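You operate a simulated robot arm through the tools that you are given. There is no shell and no other tool. Be economical: measure what you need, move in short steps, check, and stop when the job is done.

Carry out the task below with a simulated two-armed robot. There is one attempt and no reset: what you move stays moved.

## Task
Put the small yellow spool on top of the pink dessert glass. Then put the blue-collared white tuft on the bottom shelf of the low steel rack. Then put the blue buffing pad on the middle wall shelf. Then take the big grey pack and leave it on the serving tray. The order counts. Set down upright: blue buffing pad.

The check looks at the end state, three seconds after you hand in, the way a careful person would. Anything else that was tipped, shoved, dropped, spilled or broken makes it a failure.

## Robot
Two 7-joint arms with two-finger parallel grippers on one trunk, on a base that drives. Base frame: it is fixed to the floor where the robot stands at the start and does not move with it; the origin is under the middle of the robot, x ahead of it, y to its left, z up. Readings come in m, degrees, newtons and seconds.
The left shoulder is at the start at [0.061, 0.197, 1.054], the right one opposite. With the tool pointing down near the work surface each hand reaches from about 0.28 to 0.7 m from the robot's upright axis, wherever it stands, measured 20 degrees to its own side. Places, roughly: big grey pack (12x7x6 cm) [-4.5, 0.9, 0.8]; blue buffing pad (6x4x6 cm) [-5, -2.7, 0.9]; blue-collared white tuft (2x2x7 cm) [0.5, -2.3, 0.8]; bottom shelf of the low steel rack (23x66 cm) [0.52, 0.06, 0.32]; middle wall shelf (59x19 cm) [-0.58, -3.08, 1.44]; pink dessert glass (9x9x9 cm) [-3.1, -1, 0.8]; serving tray (25x41x4 cm) [-1.7, 0.8, 0.8]; small yellow spool (8x8x7 cm) [0.5, 0, 0.8]. Payload 1.57 kg a hand.
Tool frame (each hand has its own): the origin (TCP) lies between the finger pads and is the grasp point; the fingertips stand 0.03 m ahead of it; z points along the fingers, y is the line along which they close. Largest opening 0.11 m; finger width 0.024, thickness 0.012; the body of the gripper, 0.048 by 0.112 m, starts 0.078 m behind the TCP.
Orientation is that of the tool frame in the base frame, as a unit quaternion [x, y, z, w]. With the fingers straight down and closing along the base's y, the tool's x points along the base's -x, its y along +y and its z along -z.

## Interface
- The arms move only by the tool drive_tool. It takes "left_increments", "right_increments" or both (then of equal length, played together; a hand with none holds still); each is a list of rows, each a list of 7 numbers: the shift along the tool's x, y, z in m, then the turn, a rotation vector about the tool's x, y, z in degrees, then the closure, from 0 (fully open) to 1 (shut). In form: [[tx, ty, tz, rx, ry, rz, fingers], ...]. A call has 1 to 8 rows; each row shifts and turns the commanded pose from where the row before left it, along the tool's axes as they then stand. A row lasts 0.2 s, in which the tool goes at most 0.05 m and 8.6 degrees; a call with a longer step from one row to the next is refused whole, and so is a gripper value outside its range. A pose out of reach is approached as far as the arm can. The call stops where the force on the tool passes 40 N (or 10 N more than at its start, if that is more) or the arm is blocked; 0.2 s more then pass. Each finger travels about 0.072 m/s and halts on what it meets, pressing with about 33 N; the grip force reading is that of the motor and also rises with nothing between the fingers. The clock runs only during rows and for 0.2 s after the last one: add rows that do not move to give the fingers time. The reply holds the time, the measured pose of the TCP, the force on the tool along the base axes, the opening and the grip force, in the units named above and with some noise, with the torque about the TCP (base axes, N m) and any sound that the robot's microphone picked up.
- Cameras (640 x 400 px; columns grow to the right, rows downward): "scene" is now at [0.0804, 0.0158, 1.6093]; the picture's right is [0.21, -0.98, -0.00], its down [-0.91, -0.20, -0.36] and it looks along [0.35, 0.08, -0.93] (base axes); focal length 271 px, centre (320, 200). "left" rides on the left gripper at [0.07, -0.016, -0.141] in its tool frame; the picture's right is [0.23, 0.97, 0.00], its down [-0.85, 0.20, -0.48] and it looks along [-0.47, 0.11, 0.88] (tool axes); focal length 222 px, centre (320, 200). "right" rides on the right gripper at [0.07, 0.016, -0.141] in its tool frame; the picture's right is [-0.23, 0.97, 0.00], its down [-0.85, -0.20, -0.48] and it looks along [-0.47, -0.11, 0.88] (tool axes); focal length 222 px, centre (320, 200). There is no depth. A picture from a camera that has moved, and an enlarged one, comes with that camera's place and axes in the base frame and with its lens. The place of the scene camera against the robot may be out by one fixed shift of up to 0.012 m in any direction.
- capture(camera): a new picture of that camera. It takes no simulated time.
- slide_trunk(by): slides the trunk up (or, below 0, down) by that many m; the arms and the scene camera ride with it, the base frame stays. It gives what a move gives, with no picture.
- steer(legs): drives the robot by 1 to 6 legs, each [ahead, left, turn to the left] in m, m and degrees, along the robot's own axes; the way and the turn of a leg run together, so that a leg with both is an arc; at most 1.5 m and 180 degrees a leg. The arms and the cameras ride along, it lands a little off, and it stops where it bumps. It gives what a move gives.
- aim_head(pan, tilt): turns the head with the scene camera to pan (to the left, within 86 degrees either way) and tilt (down, from -29 to 69), counted from straight ahead of the robot. It gives what a move gives.
- inspect(camera, box): a new picture of the part [left, top, right, bottom] of that camera's present view, enlarged. It takes no simulated time.
- finish_job(): hands the job in; it is judged then, once.

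Go step by step. Nothing tells you exact positions but the pictures and the camera data: compare them with the known pose of the tool, close in by small moves and look again before you grip or let go. The budget is 165 turns and 130 pictures, counting those below and the enlarged ones. Unless the task says otherwise, let go and move clear before handing in, and close with one line.

The tools are called after "Call:" as name(argument=value, ...) on one line, values as JSON. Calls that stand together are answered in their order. drive_tool: Moves the arms, as the interface text tells. Its arguments: {"type":"object","properties":{"left_increments":{"type":"array"},"right_increments":{"type":"array"}},"required":[]} The other tools are called the same way: slide_trunk (by) slides the trunk up or down; steer (legs) drives the base; aim_head (pan, tilt) turns the head that bears the scene camera; capture (camera) takes a picture; inspect (camera, box) takes an enlarged picture of a part of a camera's view; finish_job () hands the job in.

At the start:

```text
clock: 0.0
left_tcp_pos: [0.2995, 0.0894, 1.0898]
left_tcp_rot: [0.0, 1.0, 0.0, -0.001]
left_wrist_force: [-0.3, -1.0, -0.1]
left_ft_torque: [-0.02, 0.0, 0.03]
left_opening: 0.1101
left_grasp_force: 0.1
right_tcp_pos: [0.3136, -0.2159, 1.0206]
right_tcp_rot: [0.0, 1.0, 0.0, -0.001]
right_wrist_force: [0.3, -0.2, 0.7]
right_ft_torque: [-0.01, -0.03, 0.0]
right_opening: 0.1101
right_grasp_force: 0.1
trunk travel left (down, up): [-0.65, 0.34]
robot x, y, heading: [0.0009, 0.0005, 0.0]
head pan, tilt: [12.1, 68.8]
```

scene: 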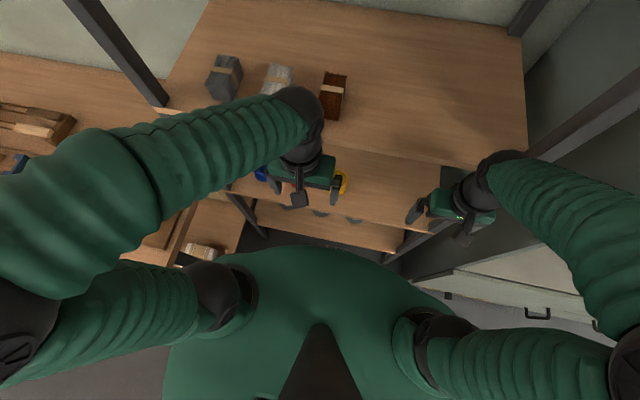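
right: 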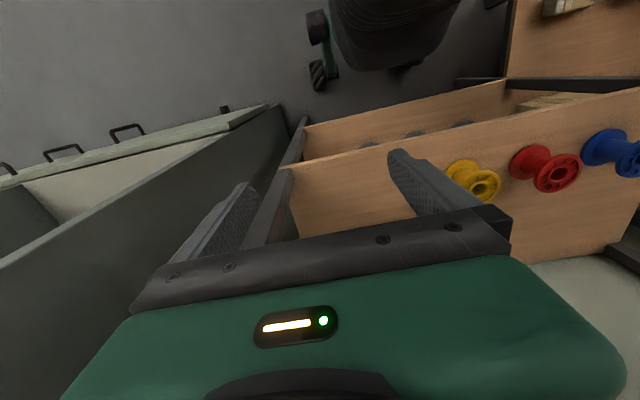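
left: 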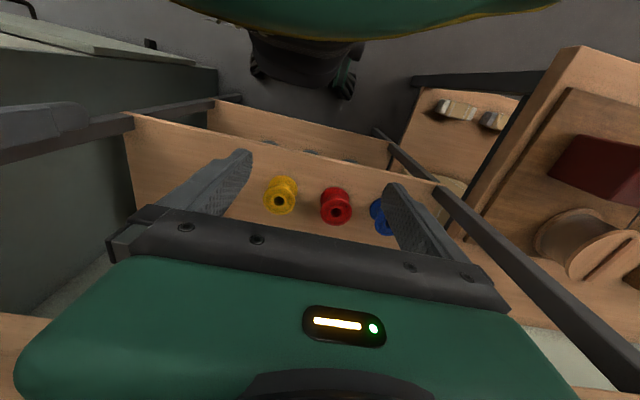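

I see yellow, red and blue spools on a shelf in front of the robot, partly under a higher board. I will look from a better head angle first.

Call:
aim_head(pan=0, tilt=45)

Call:
capture(camera="scene")

Call:
capture(camera="left")

```text
clock: 0.9
left_tcp_pos: [0.2997, 0.0897, 1.0892]
left_tcp_rot: [0.0, 1.0, 0.0, -0.001]
left_wrist_force: [-0.4, 0.4, 0.2]
left_ft_torque: [-0.02, 0.02, -0.01]
left_opening: 0.11
left_grasp_force: 0.1
right_tcp_pos: [0.3137, -0.2147, 1.0206]
right_tcp_rot: [0.0, 1.0, 0.0, 0.0]
right_wrist_force: [-0.1, -0.3, 0.1]
right_ft_torque: [0.0, 0.02, 0.0]
right_opening: 0.11
right_grasp_force: 0.0
trunk travel left (down, up): [-0.65, 0.34]
robot x, y, heading: [0.0001, -0.002, -0.2]
head pan, tilt: [0.0, 45.0]
```

```text
126 pictures are left
camera scene: at [0.107, 0.0041, 1.6381], right [0.0, -1.0, 0.0], down [-0.71, 0.0, -0.71], along [0.71, 0.0, -0.71], focal length 271 px, centre (320, 200)
```

scene: 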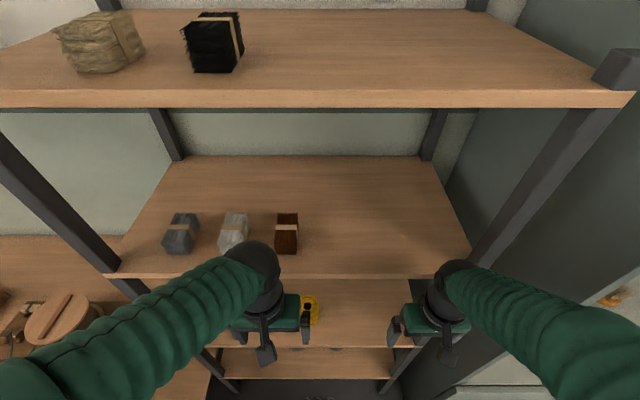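

```text
125 pictures are left
camera left: at [0.229, 0.0739, 1.2311], right [-0.23, 0.97, 0.0], down [0.86, 0.2, 0.48], along [0.47, 0.11, -0.88], focal length 222 px, centre (320, 200)
```

left: 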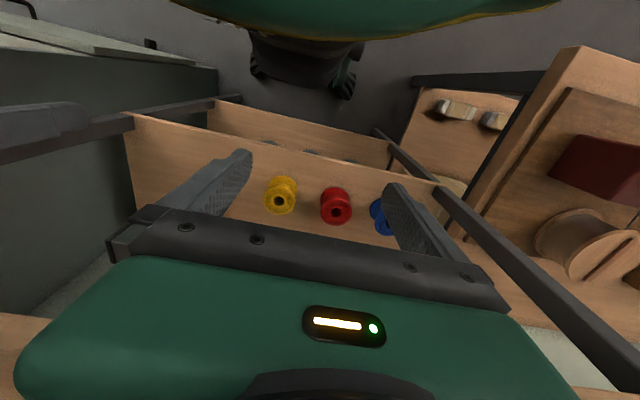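

The yellow spool stands near the front of a shelf at about z 0.77, roughly (0.45, 0.04), with another shelf board above it. I'll back off a little, lower the trunk and pitch the left hand forward.

Call:
steer(legs=[[-0.2, 0, 0]])

Call:
slide_trunk(by=-0.15)

Call:
drive_tool(left_increments=[[0, 0, 0, 0, -8.5, 0, 0], [0, 0, 0, 0, -8.5, 0, 0], [0, 0, 0, 0, -8.5, 0, 0], [0, 0, 0, 0, -8.5, 0, 0], [0, 0, 0, 0, -8.5, 0, 0], [0, 0, 0, 0, -8.5, 0, 0], [0, 0, 0, 0, -8.5, 0, 0], [0, 0, 0, 0, -5.5, 0, 0]])

Call:
capture(camera="left")

Call:
capture(camera="scene")

```text
clock: 2.5
left_tcp_pos: [0.1019, 0.0882, 1.089]
left_tcp_rot: [0.001, 1.0, 0.0, -0.002]
left_wrist_force: [0.5, -0.4, 0.2]
left_ft_torque: [0.01, 0.0, 0.0]
left_opening: 0.1101
left_grasp_force: 0.0
right_tcp_pos: [0.1173, -0.2155, 1.02]
right_tcp_rot: [0.0, 1.0, 0.0, -0.002]
right_wrist_force: [-0.4, 0.1, -0.9]
right_ft_torque: [0.01, 0.02, -0.01]
right_opening: 0.1105
right_grasp_force: 0.0
trunk travel left (down, up): [-0.65, 0.34]
robot x, y, heading: [-0.1997, 0.0, -0.0]
head pan, tilt: [0.0, 45.0]
```

```text
clock: 4.2
left_tcp_pos: [0.0993, 0.0897, 0.9393]
left_tcp_rot: [0.0, 1.0, 0.0, 0.0]
left_wrist_force: [0.4, 0.2, -0.6]
left_ft_torque: [0.02, 0.0, 0.03]
left_opening: 0.1101
left_grasp_force: 0.0
right_tcp_pos: [0.1143, -0.2148, 0.8705]
right_tcp_rot: [0.0, 1.0, 0.0, -0.001]
right_wrist_force: [-0.8, 0.2, 0.9]
right_ft_torque: [0.02, -0.02, 0.05]
right_opening: 0.1099
right_grasp_force: 0.0
trunk travel left (down, up): [-0.5, 0.49]
robot x, y, heading: [-0.1969, -0.0016, 0.1]
head pan, tilt: [0.0, 45.0]
```

```text
clock: 5.4
left_tcp_pos: [0.1844, 0.1069, 0.956]
left_tcp_rot: [-0.121, 0.936, 0.003, 0.33]
left_wrist_force: [0.2, -0.2, -0.3]
left_ft_torque: [0.03, 0.0, -0.01]
left_opening: 0.1098
left_grasp_force: 0.1
left hand out of reach, approached as far as the arm can: row 2, 3, 4, 5
right_tcp_pos: [0.1144, -0.2158, 0.8699]
right_tcp_rot: [0.0, 1.0, 0.0, 0.0]
right_wrist_force: [0.3, -0.2, 0.0]
right_ft_torque: [0.01, 0.04, 0.0]
right_opening: 0.11
right_grasp_force: 0.1
trunk travel left (down, up): [-0.5, 0.49]
robot x, y, heading: [-0.1987, 0.0017, -0.2]
head pan, tilt: [0.0, 45.0]
stopped in row 5 (left hand): the arm was blocked; the commanded pose is now the measured one
```

```text
124 pictures are left
camera left: at [0.048, 0.0647, 1.0242], right [-0.39, 0.89, -0.21], down [0.3, 0.34, 0.89], along [0.87, 0.29, -0.4], focal length 222 px, centre (320, 200)
```

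left: 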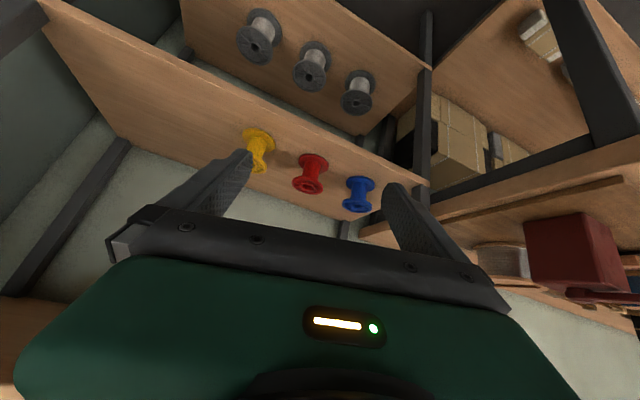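

```text
123 pictures are left
camera scene: at [-0.0924, 0.0039, 1.4868], right [0.0, -1.0, 0.0], down [-0.71, 0.0, -0.71], along [0.71, 0.0, -0.71], focal length 271 px, centre (320, 200)
```

scene: 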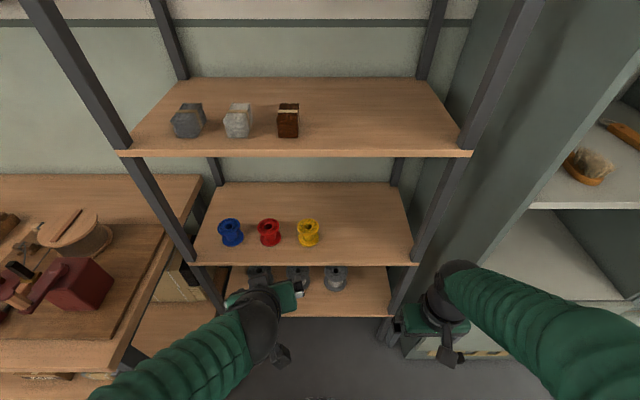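

Triangulating three views puts the yellow spool's centre at about (0.477, 0.045, 0.765), with the shelf front at x≈0.38. I'll bring the hand forward and then finish the pitch.

Call:
drive_tool(left_increments=[[-0.025, -0.008, 0.021, 0, 0, 0, 0], [-0.025, -0.008, 0.021, 0, 0, 0, 0], [-0.025, -0.008, 0.021, 0, 0, 0, 0], [0, 0, 0, 1.8, -5.25, 3.0, 0], [0, 0, 0, 1.8, -5.25, 3.0, 0], [0, 0, 0, 1.8, -5.25, 3.0, 0], [0, 0, 0, 1.8, -5.25, 3.0, 0]])

```text
clock: 7.0
left_tcp_pos: [0.2872, 0.1043, 0.955]
left_tcp_rot: [0.003, 0.867, 0.0, 0.499]
left_wrist_force: [-0.2, 0.3, -0.1]
left_ft_torque: [-0.01, 0.08, 0.0]
left_opening: 0.11
left_grasp_force: 0.0
right_tcp_pos: [0.1139, -0.2156, 0.87]
right_tcp_rot: [-0.001, 1.0, 0.0, -0.001]
right_wrist_force: [-0.3, 0.0, -0.5]
right_ft_torque: [0.02, -0.01, 0.02]
right_opening: 0.1101
right_grasp_force: 0.0
trunk travel left (down, up): [-0.5, 0.49]
robot x, y, heading: [-0.1977, 0.0015, 0.3]
head pan, tilt: [0.0, 45.0]
```

Orientation is as wanted. Now to the pre-grasp point, in front of and slightly above the spool.

Call:
drive_tool(left_increments=[[0.0168, -0.0148, 0.029, 0, 0, 0, 0.05], [0.0168, -0.0148, 0.029, 0, 0, 0, 0.05], [0.0168, -0.0148, 0.029, 0, 0, 0, 0.05], [0.0168, -0.0148, 0.029, 0, 0, 0, 0.05]])

Call:
capture(camera="left")

Call:
capture(camera="scene")

```text
clock: 8.0
left_tcp_pos: [0.3526, 0.046, 0.8375]
left_tcp_rot: [0.002, 0.866, 0.002, 0.499]
left_wrist_force: [0.1, -0.4, 0.4]
left_ft_torque: [0.01, 0.04, 0.03]
left_opening: 0.1046
left_grasp_force: 0.1
right_tcp_pos: [0.1172, -0.2162, 0.8705]
right_tcp_rot: [0.0, 1.0, 0.001, -0.001]
right_wrist_force: [-0.3, 0.2, -0.6]
right_ft_torque: [-0.03, 0.04, -0.03]
right_opening: 0.1099
right_grasp_force: 0.1
trunk travel left (down, up): [-0.5, 0.49]
robot x, y, heading: [-0.1982, -0.0011, -0.1]
head pan, tilt: [0.0, 45.0]
```

```text
122 pictures are left
camera left: at [0.1952, 0.0312, 0.8488], right [-0.11, 0.97, -0.19], down [0.01, 0.2, 0.98], along [0.99, 0.11, -0.04], focal length 222 px, centre (320, 200)
```

left: 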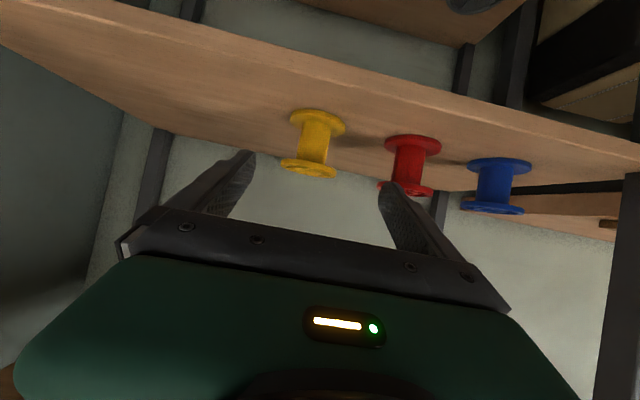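

```text
121 pictures are left
camera scene: at [-0.0891, 0.0035, 1.4879], right [0.0, -1.0, 0.0], down [-0.71, 0.0, -0.7], along [0.7, 0.0, -0.71], focal length 271 px, centre (320, 200)
```

scene: 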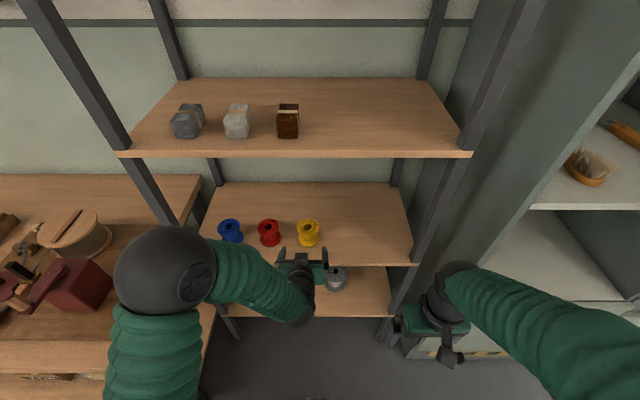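

The pads straddle the spool well. I'll flatten the pitch to 15° below horizontal so the fingers fit the waist between the flanges, then advance.

Call:
drive_tool(left_increments=[[0, 0, 0, 0, -7.5, 0, 0.05], [0, 0, 0, 0, -7.5, 0, 0.05], [0.0085, -0.00125, 0.034, 0, 0, 0, 0.05], [0.0085, -0.00125, 0.034, 0, 0, 0, 0.05], [0.0085, -0.00125, 0.034, 0, 0, 0, 0.05]])

Call:
capture(camera="left")

Call:
inspect(camera="scene", box=[200, 180, 420, 320])

```text
clock: 9.2
left_tcp_pos: [0.4435, 0.0409, 0.7868]
left_tcp_rot: [0.003, 0.793, 0.0, 0.609]
left_wrist_force: [0.1, 0.2, -0.1]
left_ft_torque: [0.0, 0.03, 0.0]
left_opening: 0.1044
left_grasp_force: 0.0
right_tcp_pos: [0.1149, -0.2167, 0.8701]
right_tcp_rot: [0.0, 1.0, -0.001, -0.001]
right_wrist_force: [0.3, -0.1, -0.5]
right_ft_torque: [0.02, 0.0, -0.02]
right_opening: 0.1101
right_grasp_force: 0.1
trunk travel left (down, up): [-0.5, 0.49]
robot x, y, heading: [-0.2003, -0.0002, -0.3]
head pan, tilt: [0.0, 45.0]
```

```text
120 pictures are left
camera left: at [0.2888, 0.0277, 0.757], right [-0.06, 0.97, -0.22], down [-0.24, 0.2, 0.95], along [0.97, 0.1, 0.22], focal length 222 px, centre (320, 200)
```

left: 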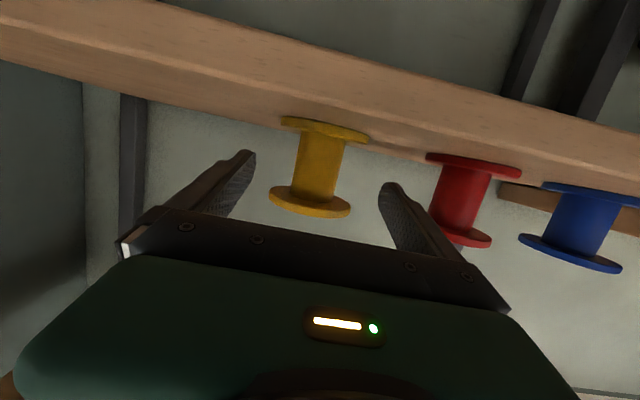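

```text
2.86 times, centred on (310, 250) of scene
camera zoom: at [-0.0899, 0.004, 1.488], right [0.0, -1.0, 0.0], down [-0.71, 0.0, -0.71], along [0.71, 0.0, -0.71], focal length 775 px, centre (349, 57)
```

zoom: 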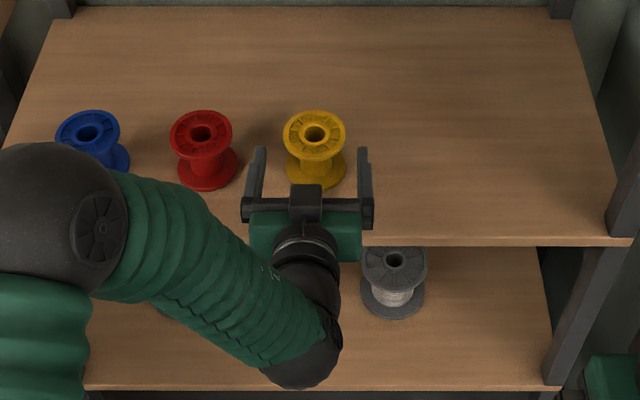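

Centred laterally and in height; the last 4 cm forward, then close on the waist.

Call:
drive_tool(left_increments=[[0.0035, -0.0005, 0.0195, 0, 0, 0, 0.05], [0.0035, -0.0005, 0.0195, 0, 0, 0, 0.05], [0, 0, 0, 0, 0, 0, 0.4], [0, 0, 0, 0, 0, 0, 0.7], [0, 0, 0, 0, 0, 0, 1], [0, 0, 0, 0, 0, 0, 1], [0, 0, 0, 0, 0, 0, 1]])

Call:
capture(camera="left")

```text
clock: 10.8
left_tcp_pos: [0.4794, 0.0404, 0.7722]
left_tcp_rot: [0.002, 0.794, 0.001, 0.609]
left_wrist_force: [-0.2, -1.0, 0.6]
left_ft_torque: [-0.06, -0.05, 0.01]
left_opening: 0.0426
left_grasp_force: 32.4
right_tcp_pos: [0.1152, -0.2147, 0.8712]
right_tcp_rot: [0.001, 1.0, -0.001, 0.0]
right_wrist_force: [-0.5, 0.3, 0.6]
right_ft_torque: [0.03, -0.01, 0.01]
right_opening: 0.1099
right_grasp_force: 0.0
trunk travel left (down, up): [-0.5, 0.49]
robot x, y, heading: [-0.1998, 0.0022, -0.0]
head pan, tilt: [0.0, 45.0]
```

```text
118 pictures are left
camera left: at [0.3241, 0.0262, 0.7406], right [-0.06, 0.97, -0.22], down [-0.24, 0.2, 0.95], along [0.97, 0.11, 0.22], focal length 222 px, centre (320, 200)
```

left: 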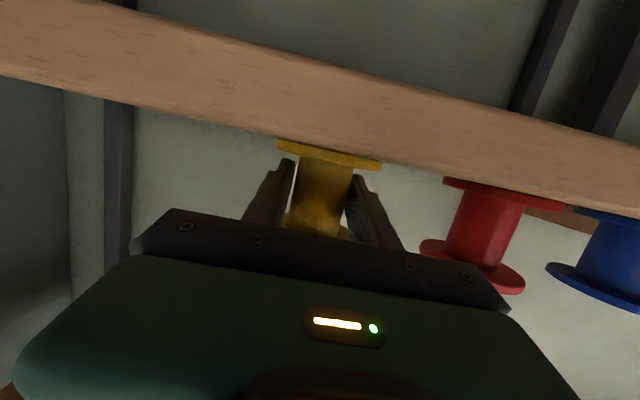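

The hub is gripped. Lift 6 cm and pull straight back out of the rack.

Call:
drive_tool(left_increments=[[-0.029, 0, -0.0078, 0, 0, 0, 1], [-0.029, 0, -0.0078, 0, 0, 0, 1], [0.0104, 0, -0.0386, 0, 0, 0, 1], [0.0104, 0, -0.0386, 0, 0, 0, 1], [0.0104, 0, -0.0386, 0, 0, 0, 1], [-0.029, 0, -0.0078, 0, 0, 0, 1], [-0.029, 0, -0.0078, 0, 0, 0, 1]])

Call:
capture(camera="scene")

```text
clock: 12.4
left_tcp_pos: [0.3589, 0.04, 0.8913]
left_tcp_rot: [0.003, 0.793, 0.0, 0.609]
left_wrist_force: [-0.1, 0.2, -1.3]
left_ft_torque: [-0.04, 0.0, 0.01]
left_opening: 0.0421
left_grasp_force: 32.5
right_tcp_pos: [0.1147, -0.2161, 0.8703]
right_tcp_rot: [0.001, 1.0, 0.0, 0.0]
right_wrist_force: [-0.2, 0.2, 0.1]
right_ft_torque: [0.0, 0.0, -0.01]
right_opening: 0.1101
right_grasp_force: 0.1
trunk travel left (down, up): [-0.5, 0.49]
robot x, y, heading: [-0.1985, -0.0001, -0.1]
head pan, tilt: [0.0, 45.0]
```

```text
117 pictures are left
camera scene: at [-0.0925, 0.0039, 1.4881], right [0.0, -1.0, 0.0], down [-0.71, 0.0, -0.71], along [0.71, 0.0, -0.71], focal length 271 px, centre (320, 200)
```

scene: 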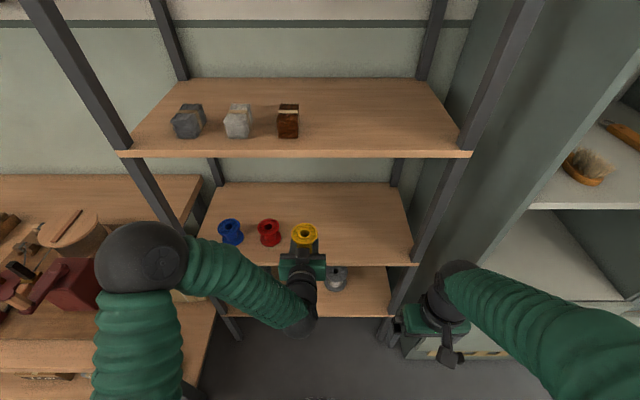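

Spool is held upright. I'll back away and survey the room.

Call:
steer(legs=[[-0.4, 0, 0]])

Call:
aim_head(pan=-80, tilt=15)

Call:
capture(camera="scene")

Call:
aim_head(pan=80, tilt=15)

Call:
capture(camera="scene")

```text
clock: 14.9
left_tcp_pos: [-0.0382, 0.0392, 0.8913]
left_tcp_rot: [0.003, 0.793, 0.0, 0.609]
left_wrist_force: [-0.2, 0.9, -1.4]
left_ft_torque: [0.0, 0.0, 0.0]
left_opening: 0.0421
left_grasp_force: 32.7
right_tcp_pos: [-0.2832, -0.2165, 0.8704]
right_tcp_rot: [0.0, 1.0, 0.0, 0.0]
right_wrist_force: [-0.4, -0.4, -1.0]
right_ft_torque: [-0.03, 0.0, 0.02]
right_opening: 0.1099
right_grasp_force: 0.0
trunk travel left (down, up): [-0.5, 0.49]
robot x, y, heading: [-0.5967, 0.0021, 0.1]
head pan, tilt: [0.0, 45.0]
```

```text
clock: 16.4
left_tcp_pos: [-0.038, 0.0396, 0.8904]
left_tcp_rot: [0.003, 0.793, 0.0, 0.609]
left_wrist_force: [-1.0, -0.3, -0.5]
left_ft_torque: [0.0, -0.01, 0.0]
left_opening: 0.0428
left_grasp_force: 33.1
right_tcp_pos: [-0.2843, -0.2155, 0.8701]
right_tcp_rot: [0.001, 1.0, -0.001, 0.0]
right_wrist_force: [-0.4, 0.2, -0.4]
right_ft_torque: [0.02, -0.02, -0.01]
right_opening: 0.1098
right_grasp_force: 0.1
trunk travel left (down, up): [-0.5, 0.49]
robot x, y, heading: [-0.5938, 0.0002, 0.0]
head pan, tilt: [-80.0, 15.0]
```

```text
116 pictures are left
camera scene: at [-0.5537, -0.0878, 1.5349], right [-0.99, -0.17, 0.0], down [-0.05, 0.26, -0.97], along [0.17, -0.95, -0.26], focal length 271 px, centre (320, 200)
```

scene: 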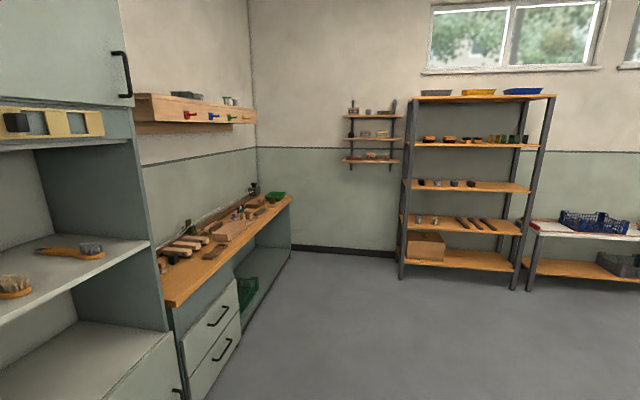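

```text
clock: 18.9
left_tcp_pos: [-0.0383, 0.0406, 0.8927]
left_tcp_rot: [0.003, 0.793, 0.0, 0.609]
left_wrist_force: [0.3, -0.1, -0.6]
left_ft_torque: [0.0, 0.0, -0.01]
left_opening: 0.0426
left_grasp_force: 33.1
right_tcp_pos: [-0.2851, -0.2164, 0.8697]
right_tcp_rot: [0.002, 1.0, 0.0, 0.0]
right_wrist_force: [0.3, 0.1, -0.3]
right_ft_torque: [-0.02, -0.01, -0.02]
right_opening: 0.11
right_grasp_force: 0.2
trunk travel left (down, up): [-0.5, 0.49]
robot x, y, heading: [-0.5996, -0.0002, -0.4]
head pan, tilt: [80.0, 15.0]
```

```text
115 pictures are left
camera scene: at [-0.5531, 0.0963, 1.535], right [0.98, -0.18, 0.0], down [-0.05, -0.25, -0.97], along [0.17, 0.95, -0.26], focal length 271 px, centre (320, 200)
```

scene: 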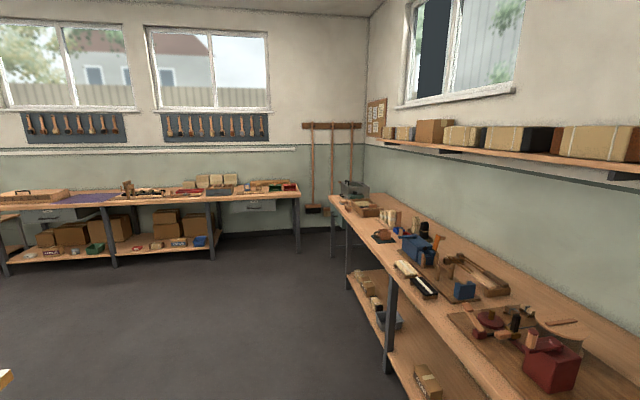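

The way behind looks open; I'll turn the robot around to face −x and look.

Call:
steer(legs=[[0, 0, 180]])

Call:
aim_head(pan=0, tilt=12)

Call:
capture(camera="scene")

```text
clock: 26.6
left_tcp_pos: [-1.1545, -0.0231, 0.8915]
left_tcp_rot: [0.793, -0.015, -0.608, -0.009]
left_wrist_force: [0.6, -0.1, -0.9]
left_ft_torque: [-0.03, 0.02, 0.01]
left_opening: 0.0423
left_grasp_force: 32.8
right_tcp_pos: [-0.9031, 0.2266, 0.8715]
right_tcp_rot: [1.0, -0.014, 0.0, 0.0]
right_wrist_force: [0.6, 0.0, -0.1]
right_ft_torque: [0.02, -0.01, 0.0]
right_opening: 0.11
right_grasp_force: 0.1
trunk travel left (down, up): [-0.5, 0.49]
robot x, y, heading: [-0.5934, 0.0002, 178.3]
head pan, tilt: [80.0, 15.0]
```

```text
clock: 28.1
left_tcp_pos: [-1.1552, -0.0231, 0.8913]
left_tcp_rot: [0.792, -0.014, -0.61, -0.008]
left_wrist_force: [-1.1, 0.0, -0.8]
left_ft_torque: [-0.01, 0.03, -0.03]
left_opening: 0.0423
left_grasp_force: 33.2
right_tcp_pos: [-0.9041, 0.2244, 0.8713]
right_tcp_rot: [1.0, -0.015, -0.001, 0.0]
right_wrist_force: [-0.5, -0.1, 0.2]
right_ft_torque: [0.0, -0.01, 0.02]
right_opening: 0.1098
right_grasp_force: 0.0
trunk travel left (down, up): [-0.5, 0.49]
robot x, y, heading: [-0.5954, -0.0, 178.1]
head pan, tilt: [0.0, 12.0]
```

```text
114 pictures are left
camera scene: at [-0.7284, 0.0094, 1.5397], right [0.03, 1.0, 0.0], down [0.21, -0.01, -0.98], along [-0.98, 0.03, -0.21], focal length 271 px, centre (320, 200)
```

scene: 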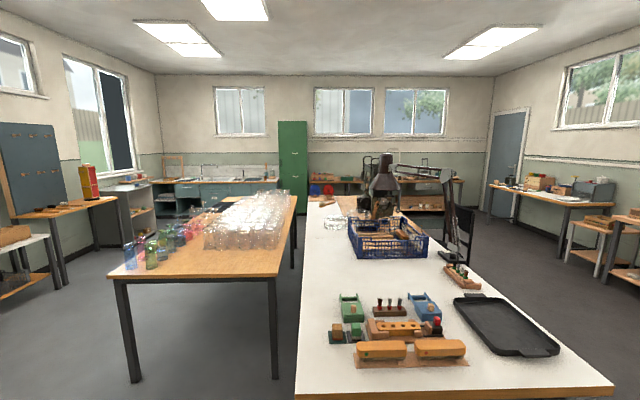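

The white table (tray on its right part) is dead ahead, and the wooden table with glassware lies to its left; the pink glass should be near its far-left edge. I'll drive sideways to the aisle on the −y side and approach.

Call:
steer(legs=[[0, 1.5, 2], [0, 0.35, 0], [1.3, 0, 0]])

Call:
aim_head(pan=-30, tilt=20)

Call:
capture(camera="scene")

```text
clock: 43.5
left_tcp_pos: [-2.4834, -1.8656, 0.8924]
left_tcp_rot: [0.793, -0.004, -0.609, -0.001]
left_wrist_force: [0.5, -0.1, -0.5]
left_ft_torque: [-0.03, 0.02, -0.02]
left_opening: 0.0422
left_grasp_force: 32.8
right_tcp_pos: [-2.2377, -1.611, 0.8711]
right_tcp_rot: [1.0, -0.002, 0.0, 0.0]
right_wrist_force: [0.4, 1.0, -0.1]
right_ft_torque: [0.01, -0.03, 0.04]
right_opening: 0.1098
right_grasp_force: 0.1
trunk travel left (down, up): [-0.5, 0.49]
robot x, y, heading: [-1.9272, -1.827, 179.9]
head pan, tilt: [0.0, 12.0]
```

```text
clock: 44.4
left_tcp_pos: [-2.4824, -1.8665, 0.8931]
left_tcp_rot: [0.793, -0.004, -0.61, 0.0]
left_wrist_force: [-0.2, 0.2, 0.0]
left_ft_torque: [0.03, 0.0, 0.0]
left_opening: 0.0421
left_grasp_force: 32.8
right_tcp_pos: [-2.2369, -1.6111, 0.8712]
right_tcp_rot: [1.0, -0.002, -0.001, 0.0]
right_wrist_force: [0.3, -0.1, -0.1]
right_ft_torque: [-0.01, 0.0, -0.03]
right_opening: 0.11
right_grasp_force: 0.1
trunk travel left (down, up): [-0.5, 0.49]
robot x, y, heading: [-1.9241, -1.8258, 179.8]
head pan, tilt: [-30.0, 20.0]
```

```text
113 pictures are left
camera scene: at [-2.0449, -1.776, 1.5267], right [0.5, 0.86, 0.0], down [0.3, -0.17, -0.94], along [-0.81, 0.47, -0.34], focal length 271 px, centre (320, 200)
```

scene: 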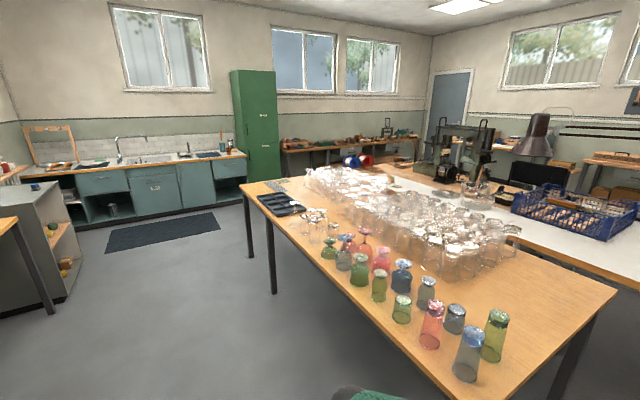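

Several coloured glasses stand near the table edge. Zooming in on the candidates.

Call:
inspect(camera="scene", box=[290, 200, 450, 300])

```text
4.00 times, centred on (370, 250) of scene
camera zoom: at [-2.0449, -1.776, 1.5267], right [0.5, 0.86, 0.0], down [0.3, -0.17, -0.94], along [-0.81, 0.47, -0.34], focal length 1085 px, centre (120, 0)
```

zoom: 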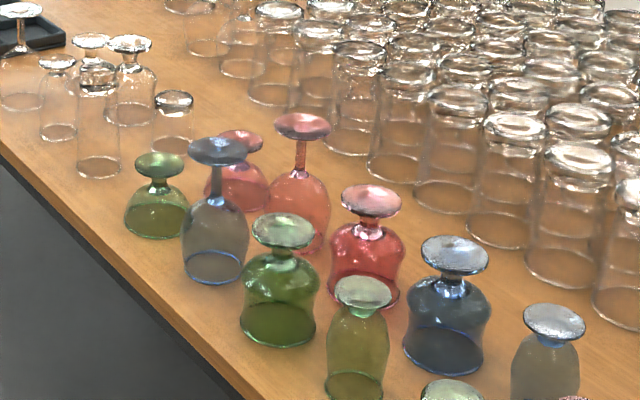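

The pink dessert glass is the short upside-down one at about (-3.07, -1.00), between a pink wine glass and a green one. I'll raise the trunk for clearance and drive alongside, turning to face it.

Call:
slide_trunk(by=0.2)

Call:
steer(legs=[[1.38, 0, 0], [0, 0, -120]])

Call:
aim_head(pan=0, tilt=45)

Call:
capture(camera="scene")

```text
clock: 46.6
left_tcp_pos: [-2.4823, -1.8659, 1.0932]
left_tcp_rot: [0.793, -0.005, -0.609, -0.001]
left_wrist_force: [0.3, -0.4, -0.7]
left_ft_torque: [0.0, 0.01, -0.01]
left_opening: 0.0426
left_grasp_force: 33.5
right_tcp_pos: [-2.2384, -1.6118, 1.0716]
right_tcp_rot: [1.0, -0.002, -0.001, 0.0]
right_wrist_force: [0.3, -0.7, -0.3]
right_ft_torque: [0.03, 0.0, 0.01]
right_opening: 0.11
right_grasp_force: 0.0
trunk travel left (down, up): [-0.7, 0.29]
robot x, y, heading: [-1.927, -1.8313, 180.0]
head pan, tilt: [-30.0, 20.0]
```

```text
clock: 58.4
left_tcp_pos: [-3.0641, -1.3185, 1.0912]
left_tcp_rot: [-0.4, 0.684, 0.31, 0.525]
left_wrist_force: [-0.7, -0.1, -0.5]
left_ft_torque: [-0.01, 0.01, -0.03]
left_opening: 0.0423
left_grasp_force: 33.0
right_tcp_pos: [-2.9586, -1.6554, 1.071]
right_tcp_rot: [-0.509, 0.861, 0.001, 0.001]
right_wrist_force: [0.1, -0.1, -0.6]
right_ft_torque: [-0.01, 0.01, -0.02]
right_opening: 0.11
right_grasp_force: 0.2
trunk travel left (down, up): [-0.7, 0.29]
robot x, y, heading: [-3.3015, -1.8284, 61.1]
head pan, tilt: [-30.0, 20.0]
```

```text
clock: 59.3
left_tcp_pos: [-3.0657, -1.3187, 1.0927]
left_tcp_rot: [-0.401, 0.684, 0.31, 0.525]
left_wrist_force: [-0.4, 0.6, -0.6]
left_ft_torque: [0.01, 0.02, 0.0]
left_opening: 0.0423
left_grasp_force: 32.9
right_tcp_pos: [-2.96, -1.6562, 1.0713]
right_tcp_rot: [-0.51, 0.86, 0.0, 0.001]
right_wrist_force: [-0.7, 0.3, -0.2]
right_ft_torque: [-0.04, 0.0, 0.01]
right_opening: 0.1101
right_grasp_force: 0.0
trunk travel left (down, up): [-0.7, 0.29]
robot x, y, heading: [-3.2963, -1.8261, 61.0]
head pan, tilt: [0.0, 45.0]
```

```text
111 pictures are left
camera scene: at [-3.2488, -1.7216, 1.6881], right [0.88, -0.48, 0.0], down [-0.34, -0.62, -0.71], along [0.34, 0.62, -0.71], focal length 271 px, centre (320, 200)
```

scene: 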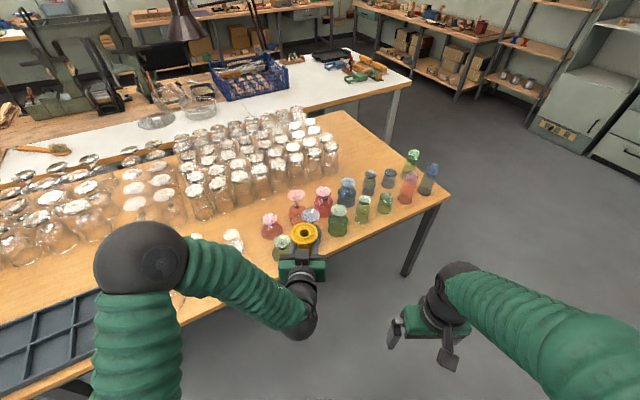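

Call:
inspect(camera="scene", box=[220, 170, 380, 270])

```text
4.00 times, centred on (300, 220) of scene
camera zoom: at [-3.2488, -1.7216, 1.6881], right [0.88, -0.48, 0.0], down [-0.34, -0.62, -0.71], along [0.34, 0.62, -0.71], focal length 1085 px, centre (400, 120)
```

zoom: 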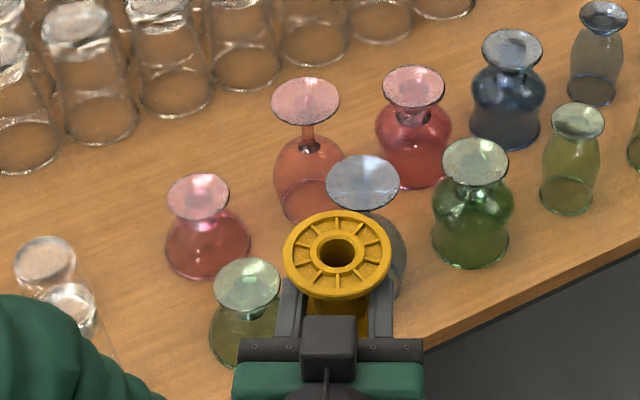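

The glass's foot (top) is at about (-3.08, -1.0, 0.86). I'll drive closer with the spool still well above everything, then line up the hand.

Call:
steer(legs=[[0.27, 0.05, 0]])

Call:
drive_tool(left_increments=[[0, 0.03, 0, 2.8, 0, 0.75, 1], [0, 0.03, 0, 2.8, 0, 0.75, 1], [0, 0.03, 0, 2.8, 0, 0.75, 1], [0, 0.03, 0, 2.8, 0, 0.75, 1]])

Call:
inspect(camera="scene", box=[160, 160, 400, 310])

Call:
capture(camera="left")

```text
clock: 61.3
left_tcp_pos: [-2.9767, -1.061, 1.0926]
left_tcp_rot: [-0.4, 0.684, 0.311, 0.525]
left_wrist_force: [-0.2, 0.1, -1.8]
left_ft_torque: [-0.03, -0.01, 0.01]
left_opening: 0.0423
left_grasp_force: 32.8
right_tcp_pos: [-2.8715, -1.3986, 1.0721]
right_tcp_rot: [-0.508, 0.861, 0.002, 0.001]
right_wrist_force: [-0.2, -0.3, 0.3]
right_ft_torque: [0.01, 0.01, -0.02]
right_opening: 0.1099
right_grasp_force: 0.1
trunk travel left (down, up): [-0.7, 0.29]
robot x, y, heading: [-3.2129, -1.5644, 61.1]
head pan, tilt: [0.0, 45.0]
```

```text
clock: 62.3
left_tcp_pos: [-3.0183, -1.0341, 1.1002]
left_tcp_rot: [-0.373, 0.7, 0.29, 0.536]
left_wrist_force: [0.1, 0.0, -0.6]
left_ft_torque: [0.01, 0.02, 0.01]
left_opening: 0.0424
left_grasp_force: 32.4
left hand out of reach, approached as far as the arm can: row 2, 3, 4
right_tcp_pos: [-2.8695, -1.3974, 1.0721]
right_tcp_rot: [-0.509, 0.861, 0.001, 0.002]
right_wrist_force: [0.6, -0.1, -0.7]
right_ft_torque: [-0.02, 0.01, -0.01]
right_opening: 0.1098
right_grasp_force: 0.1
trunk travel left (down, up): [-0.7, 0.29]
robot x, y, heading: [-3.211, -1.5711, 61.0]
head pan, tilt: [0.0, 45.0]
```

```text
2.67 times, centred on (280, 235) of scene
camera zoom: at [-3.1594, -1.462, 1.688], right [0.88, -0.48, 0.0], down [-0.34, -0.62, -0.71], along [0.34, 0.62, -0.71], focal length 723 px, centre (427, 107)
```

zoom: 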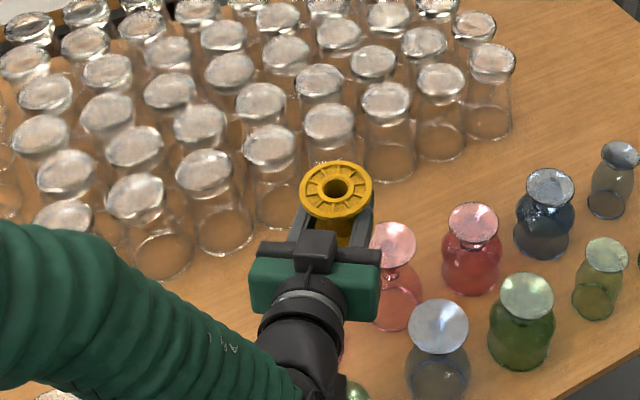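

```text
108 pictures are left
camera left: at [-3.0913, -1.1712, 1.0693], right [-0.84, 0.49, -0.21], down [-0.29, -0.09, 0.95], along [0.45, 0.87, 0.22], focal length 222 px, centre (320, 200)
```

left: 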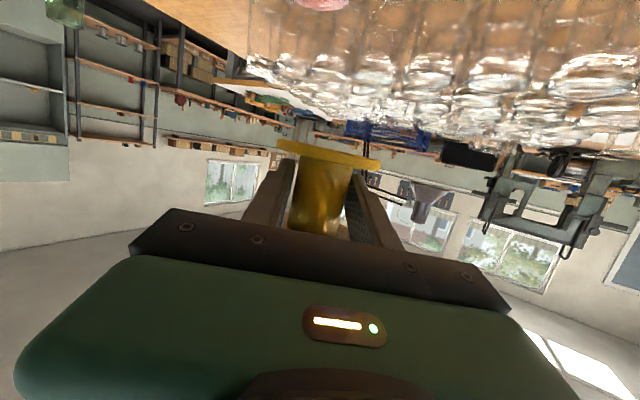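

The arm hit its sideways limit but the orientation is fine (level, yaw 56°). I'll shift the base 7 cm left instead and look.

Call:
steer(legs=[[0, 0.069, 0]])

Call:
slide_trunk(by=-0.1)

Call:
capture(camera="left")

Call:
inspect(camera="scene", box=[160, 160, 400, 310])

```text
clock: 63.3
left_tcp_pos: [-3.0531, -1.0152, 1.1012]
left_tcp_rot: [-0.366, 0.705, 0.295, 0.531]
left_wrist_force: [2.1, -0.8, 0.0]
left_ft_torque: [-0.05, 0.05, 0.15]
left_opening: 0.0424
left_grasp_force: 32.9
right_tcp_pos: [-2.9064, -1.3766, 1.0659]
right_tcp_rot: [-0.506, 0.863, 0.011, -0.005]
right_wrist_force: [-0.8, 0.1, 0.0]
right_ft_torque: [0.02, 0.02, -0.06]
right_opening: 0.1101
right_grasp_force: 0.1
trunk travel left (down, up): [-0.7, 0.29]
robot x, y, heading: [-3.2671, -1.5314, 61.0]
head pan, tilt: [0.0, 45.0]
```

```text
clock: 64.6
left_tcp_pos: [-3.0814, -1.001, 1.0009]
left_tcp_rot: [-0.374, 0.699, 0.287, 0.538]
left_wrist_force: [-1.3, -0.6, -1.7]
left_ft_torque: [-0.01, -0.02, -0.07]
left_opening: 0.0422
left_grasp_force: 33.0
right_tcp_pos: [-2.9342, -1.3634, 0.9725]
right_tcp_rot: [-0.507, 0.862, -0.002, 0.003]
right_wrist_force: [-0.1, 0.1, 0.1]
right_ft_torque: [-0.03, -0.03, 0.02]
right_opening: 0.1098
right_grasp_force: 0.0
trunk travel left (down, up): [-0.6, 0.39]
robot x, y, heading: [-3.2677, -1.5327, 61.1]
head pan, tilt: [0.0, 45.0]
```

```text
107 pictures are left
camera left: at [-3.154, -1.1377, 0.9692], right [-0.84, 0.49, -0.22], down [-0.3, -0.09, 0.95], along [0.45, 0.87, 0.22], focal length 222 px, centre (320, 200)
```

left: 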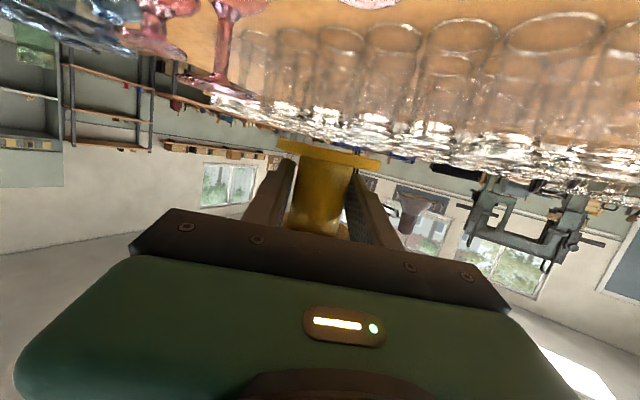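

```text
2.67 times, centred on (280, 235) of scene
camera zoom: at [-3.2337, -1.4215, 1.588], right [0.88, -0.48, 0.01], down [-0.34, -0.62, -0.71], along [0.35, 0.61, -0.71], focal length 723 px, centre (427, 107)
```

zoom: 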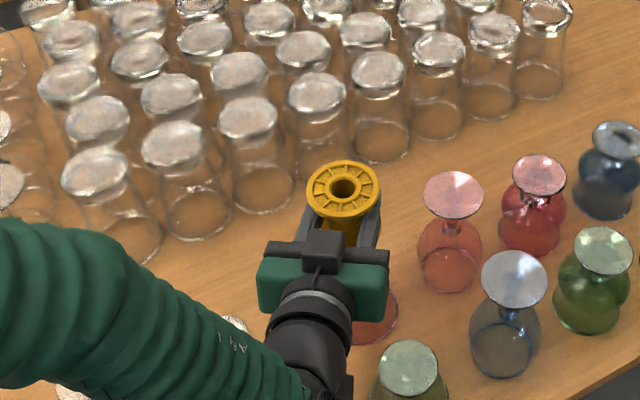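

Hand is over the glass; the foot edge seen in the left camera agrees with (-3.08, -1.0). Lowering most of the way.

Call:
slide_trunk(by=-0.08)

Call:
capture(camera="left")

Call:
inspect(camera="scene", box=[200, 160, 360, 260])

```text
clock: 65.8
left_tcp_pos: [-3.0693, -1.0089, 0.9223]
left_tcp_rot: [-0.37, 0.702, 0.289, 0.536]
left_wrist_force: [0.0, -0.6, -0.2]
left_ft_torque: [0.0, -0.01, 0.04]
left_opening: 0.0423
left_grasp_force: 33.5
right_tcp_pos: [-2.9228, -1.3709, 0.8905]
right_tcp_rot: [-0.506, 0.863, 0.004, -0.001]
right_wrist_force: [-0.1, -0.7, 0.7]
right_ft_torque: [0.01, 0.0, -0.02]
right_opening: 0.11
right_grasp_force: 0.0
trunk travel left (down, up): [-0.52, 0.47]
robot x, y, heading: [-3.2695, -1.5342, 60.9]
head pan, tilt: [0.0, 45.0]
```

```text
105 pictures are left
camera left: at [-3.1424, -1.1446, 0.8905], right [-0.84, 0.5, -0.21], down [-0.29, -0.1, 0.95], along [0.45, 0.86, 0.23], focal length 222 px, centre (320, 200)
```

left: 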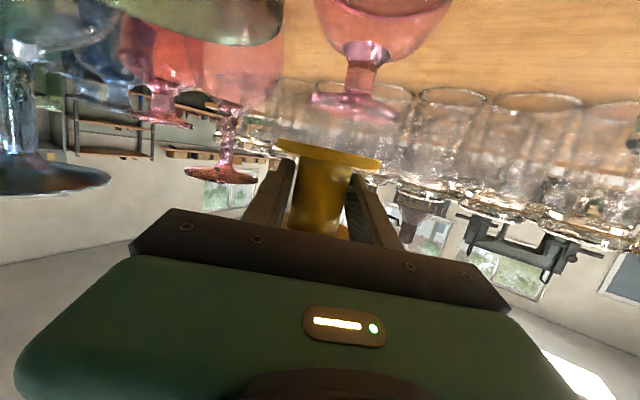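

```text
4.00 times, centred on (280, 210) of scene
camera zoom: at [-3.2144, -1.4329, 1.5081], right [0.87, -0.48, 0.0], down [-0.35, -0.62, -0.71], along [0.34, 0.62, -0.71], focal length 1085 px, centre (480, 160)
```

zoom: 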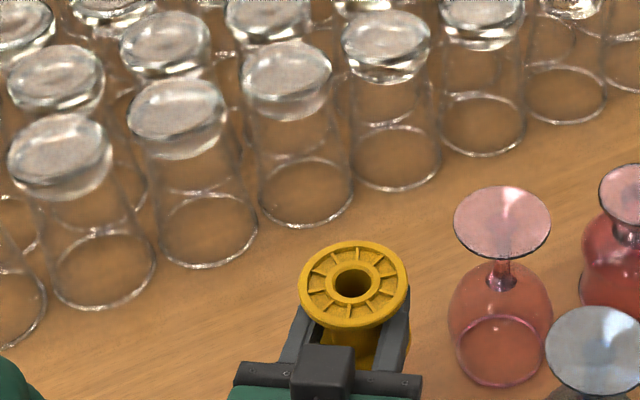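

I'm about 1 cm to the right of the glass axis; nudge the base left and check again.

Call:
steer(legs=[[0, 0.012, 0]])

Call:
capture(camera="left")

```text
clock: 66.5
left_tcp_pos: [-3.0766, -1.0045, 0.9224]
left_tcp_rot: [-0.37, 0.701, 0.291, 0.536]
left_wrist_force: [1.3, -0.3, -0.2]
left_ft_torque: [-0.04, 0.01, 0.08]
left_opening: 0.0422
left_grasp_force: 33.2
right_tcp_pos: [-2.9315, -1.3661, 0.89]
right_tcp_rot: [-0.506, 0.862, 0.005, -0.001]
right_wrist_force: [-0.6, -0.7, -0.7]
right_ft_torque: [0.01, -0.01, -0.01]
right_opening: 0.1101
right_grasp_force: 0.0
trunk travel left (down, up): [-0.52, 0.47]
robot x, y, heading: [-3.2761, -1.5311, 61.0]
head pan, tilt: [0.0, 45.0]
```

```text
103 pictures are left
camera left: at [-3.151, -1.1396, 0.8904], right [-0.84, 0.5, -0.21], down [-0.29, -0.09, 0.95], along [0.45, 0.86, 0.23], focal length 222 px, centre (320, 200)
```

left: 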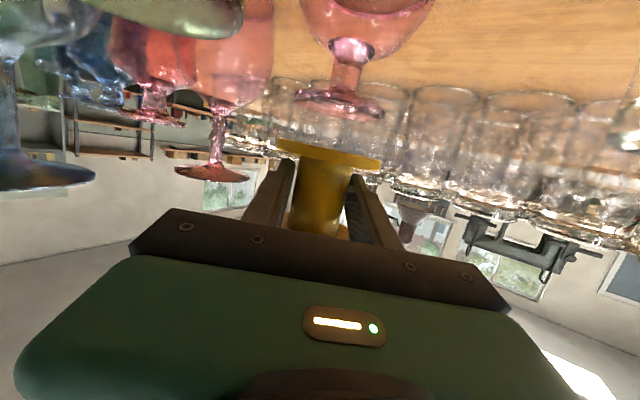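

Aligned laterally within a few mm. Lowering further.

Call:
slide_trunk(by=-0.014)

Call:
capture(camera="left")

```text
clock: 67.2
left_tcp_pos: [-3.0807, -1.0023, 0.908]
left_tcp_rot: [-0.37, 0.701, 0.288, 0.538]
left_wrist_force: [0.4, -0.2, -0.2]
left_ft_torque: [-0.05, 0.01, -0.01]
left_opening: 0.0421
left_grasp_force: 32.7
right_tcp_pos: [-2.935, -1.3627, 0.876]
right_tcp_rot: [-0.505, 0.863, 0.002, 0.0]
right_wrist_force: [-0.1, 0.0, 0.2]
right_ft_torque: [-0.01, 0.01, -0.01]
right_opening: 0.1099
right_grasp_force: 0.0
trunk travel left (down, up): [-0.506, 0.484]
robot x, y, heading: [-3.2804, -1.5299, 61.0]
head pan, tilt: [0.0, 45.0]
```

```text
102 pictures are left
camera left: at [-3.155, -1.1381, 0.8762], right [-0.84, 0.5, -0.21], down [-0.3, -0.09, 0.95], along [0.45, 0.86, 0.23], focal length 222 px, centre (320, 200)
```

left: 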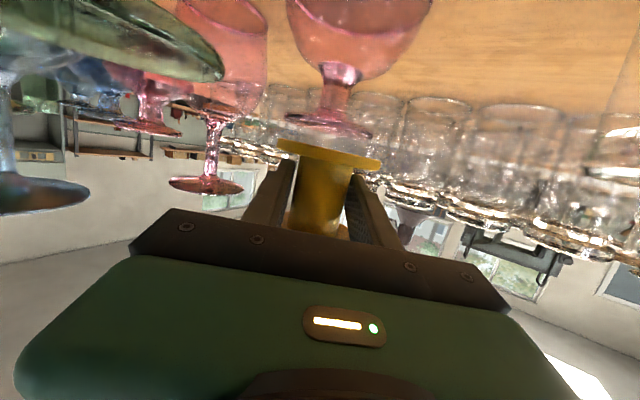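

About 8 mm remain. I'll lower in small arm steps until contact.

Call:
drive_tool(left_increments=[[0.0029, 0, 0.0008, 0, 0, 0, 1], [0.0029, 0, 0.0008, 0, 0, 0, 1]])

Call:
inspect(camera="left", box=[240, 80, 440, 205])

```text
clock: 67.8
left_tcp_pos: [-3.0818, -1.0032, 0.902]
left_tcp_rot: [-0.37, 0.701, 0.288, 0.538]
left_wrist_force: [-0.7, 0.7, -1.4]
left_ft_torque: [-0.04, -0.02, -0.01]
left_opening: 0.042
left_grasp_force: 32.7
right_tcp_pos: [-2.9359, -1.3631, 0.8768]
right_tcp_rot: [-0.506, 0.863, 0.002, 0.001]
right_wrist_force: [-0.3, 1.3, -0.4]
right_ft_torque: [-0.02, -0.05, -0.05]
right_opening: 0.1099
right_grasp_force: 0.0
trunk travel left (down, up): [-0.506, 0.484]
robot x, y, heading: [-3.2741, -1.5277, 61.1]
head pan, tilt: [0.0, 45.0]
```

```text
3.20 times, centred on (340, 142) of left
camera zoom: at [-3.1551, -1.138, 0.8704], right [-0.84, 0.5, -0.21], down [-0.3, -0.09, 0.95], along [0.45, 0.86, 0.23], focal length 711 px, centre (256, 384)
```

zoom: 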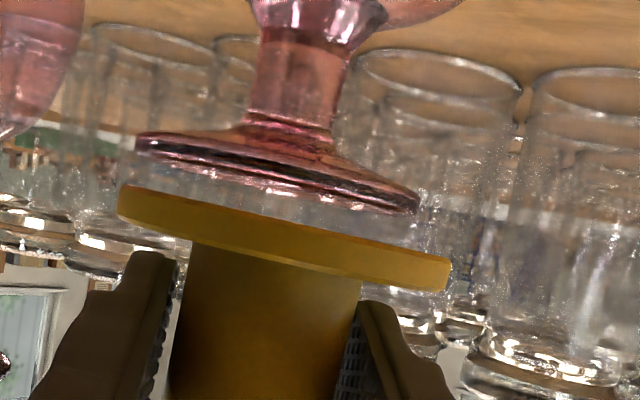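

The view shows the foot disc nearly centred over the flange with ~8 mm to go. Continue down with a 3 mm lateral correction.

Call:
drive_tool(left_increments=[[0.0029, -0.0015, 0.0008, 0, 0, 0, 1], [0.0029, -0.0015, 0.0008, 0, 0, 0, 1]])

Call:
inspect(camera="left", box=[240, 80, 440, 205])

```text
clock: 68.3
left_tcp_pos: [-3.0791, -1.0044, 0.8947]
left_tcp_rot: [-0.37, 0.702, 0.288, 0.536]
left_wrist_force: [0.4, -0.4, -1.7]
left_ft_torque: [0.0, 0.02, 0.0]
left_opening: 0.0424
left_grasp_force: 33.1
right_tcp_pos: [-2.934, -1.364, 0.8768]
right_tcp_rot: [-0.506, 0.862, 0.003, -0.001]
right_wrist_force: [0.5, 0.3, -0.9]
right_ft_torque: [-0.01, 0.02, 0.01]
right_opening: 0.1098
right_grasp_force: 0.1
trunk travel left (down, up): [-0.506, 0.484]
robot x, y, heading: [-3.2804, -1.5299, 61.1]
head pan, tilt: [0.0, 45.0]
```

```text
3.20 times, centred on (340, 142) of left
camera zoom: at [-3.1518, -1.1399, 0.8645], right [-0.84, 0.5, -0.21], down [-0.3, -0.09, 0.95], along [0.45, 0.86, 0.23], focal length 711 px, centre (256, 384)
```

zoom: 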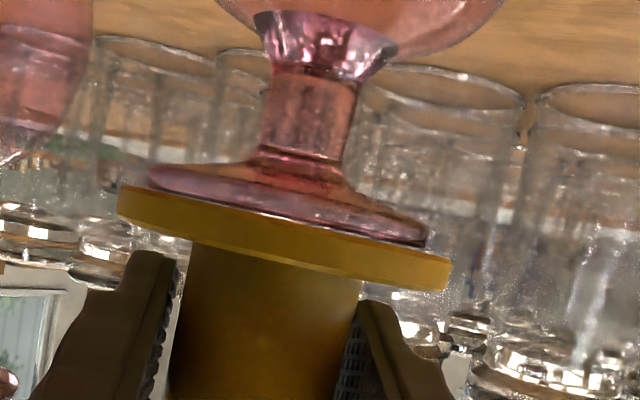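

Call:
drive_tool(left_increments=[[0.001, 0, 0.0003, 0, 0, 0, 1], [0.001, 0, 0.0003, 0, 0, 0, 1], [0.001, 0, 0.0003, 0, 0, 0, 1]])

Call:
inspect(camera="left", box=[240, 80, 440, 205])

```text
clock: 69.2
left_tcp_pos: [-3.0774, -1.0038, 0.8956]
left_tcp_rot: [-0.369, 0.699, 0.29, 0.539]
left_wrist_force: [-1.8, 3.0, 17.9]
left_ft_torque: [-0.32, -0.12, -0.01]
left_opening: 0.0425
left_grasp_force: 33.2
right_tcp_pos: [-2.9357, -1.3642, 0.8771]
right_tcp_rot: [-0.506, 0.862, 0.003, 0.002]
right_wrist_force: [-1.0, -0.3, -0.5]
right_ft_torque: [-0.01, 0.03, -0.04]
right_opening: 0.11
right_grasp_force: 0.2
trunk travel left (down, up): [-0.506, 0.484]
robot x, y, heading: [-3.2747, -1.5286, 61.1]
head pan, tilt: [0.0, 45.0]
```

```text
3.20 times, centred on (340, 142) of left
camera zoom: at [-3.1515, -1.1403, 0.8632], right [-0.84, 0.5, -0.21], down [-0.3, -0.1, 0.95], along [0.45, 0.86, 0.23], focal length 711 px, centre (256, 384)
```

zoom: 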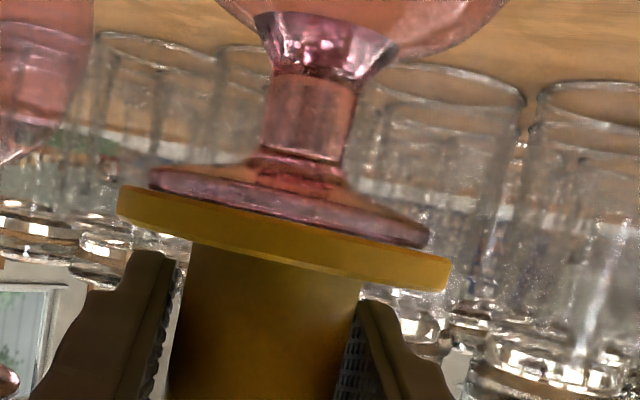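

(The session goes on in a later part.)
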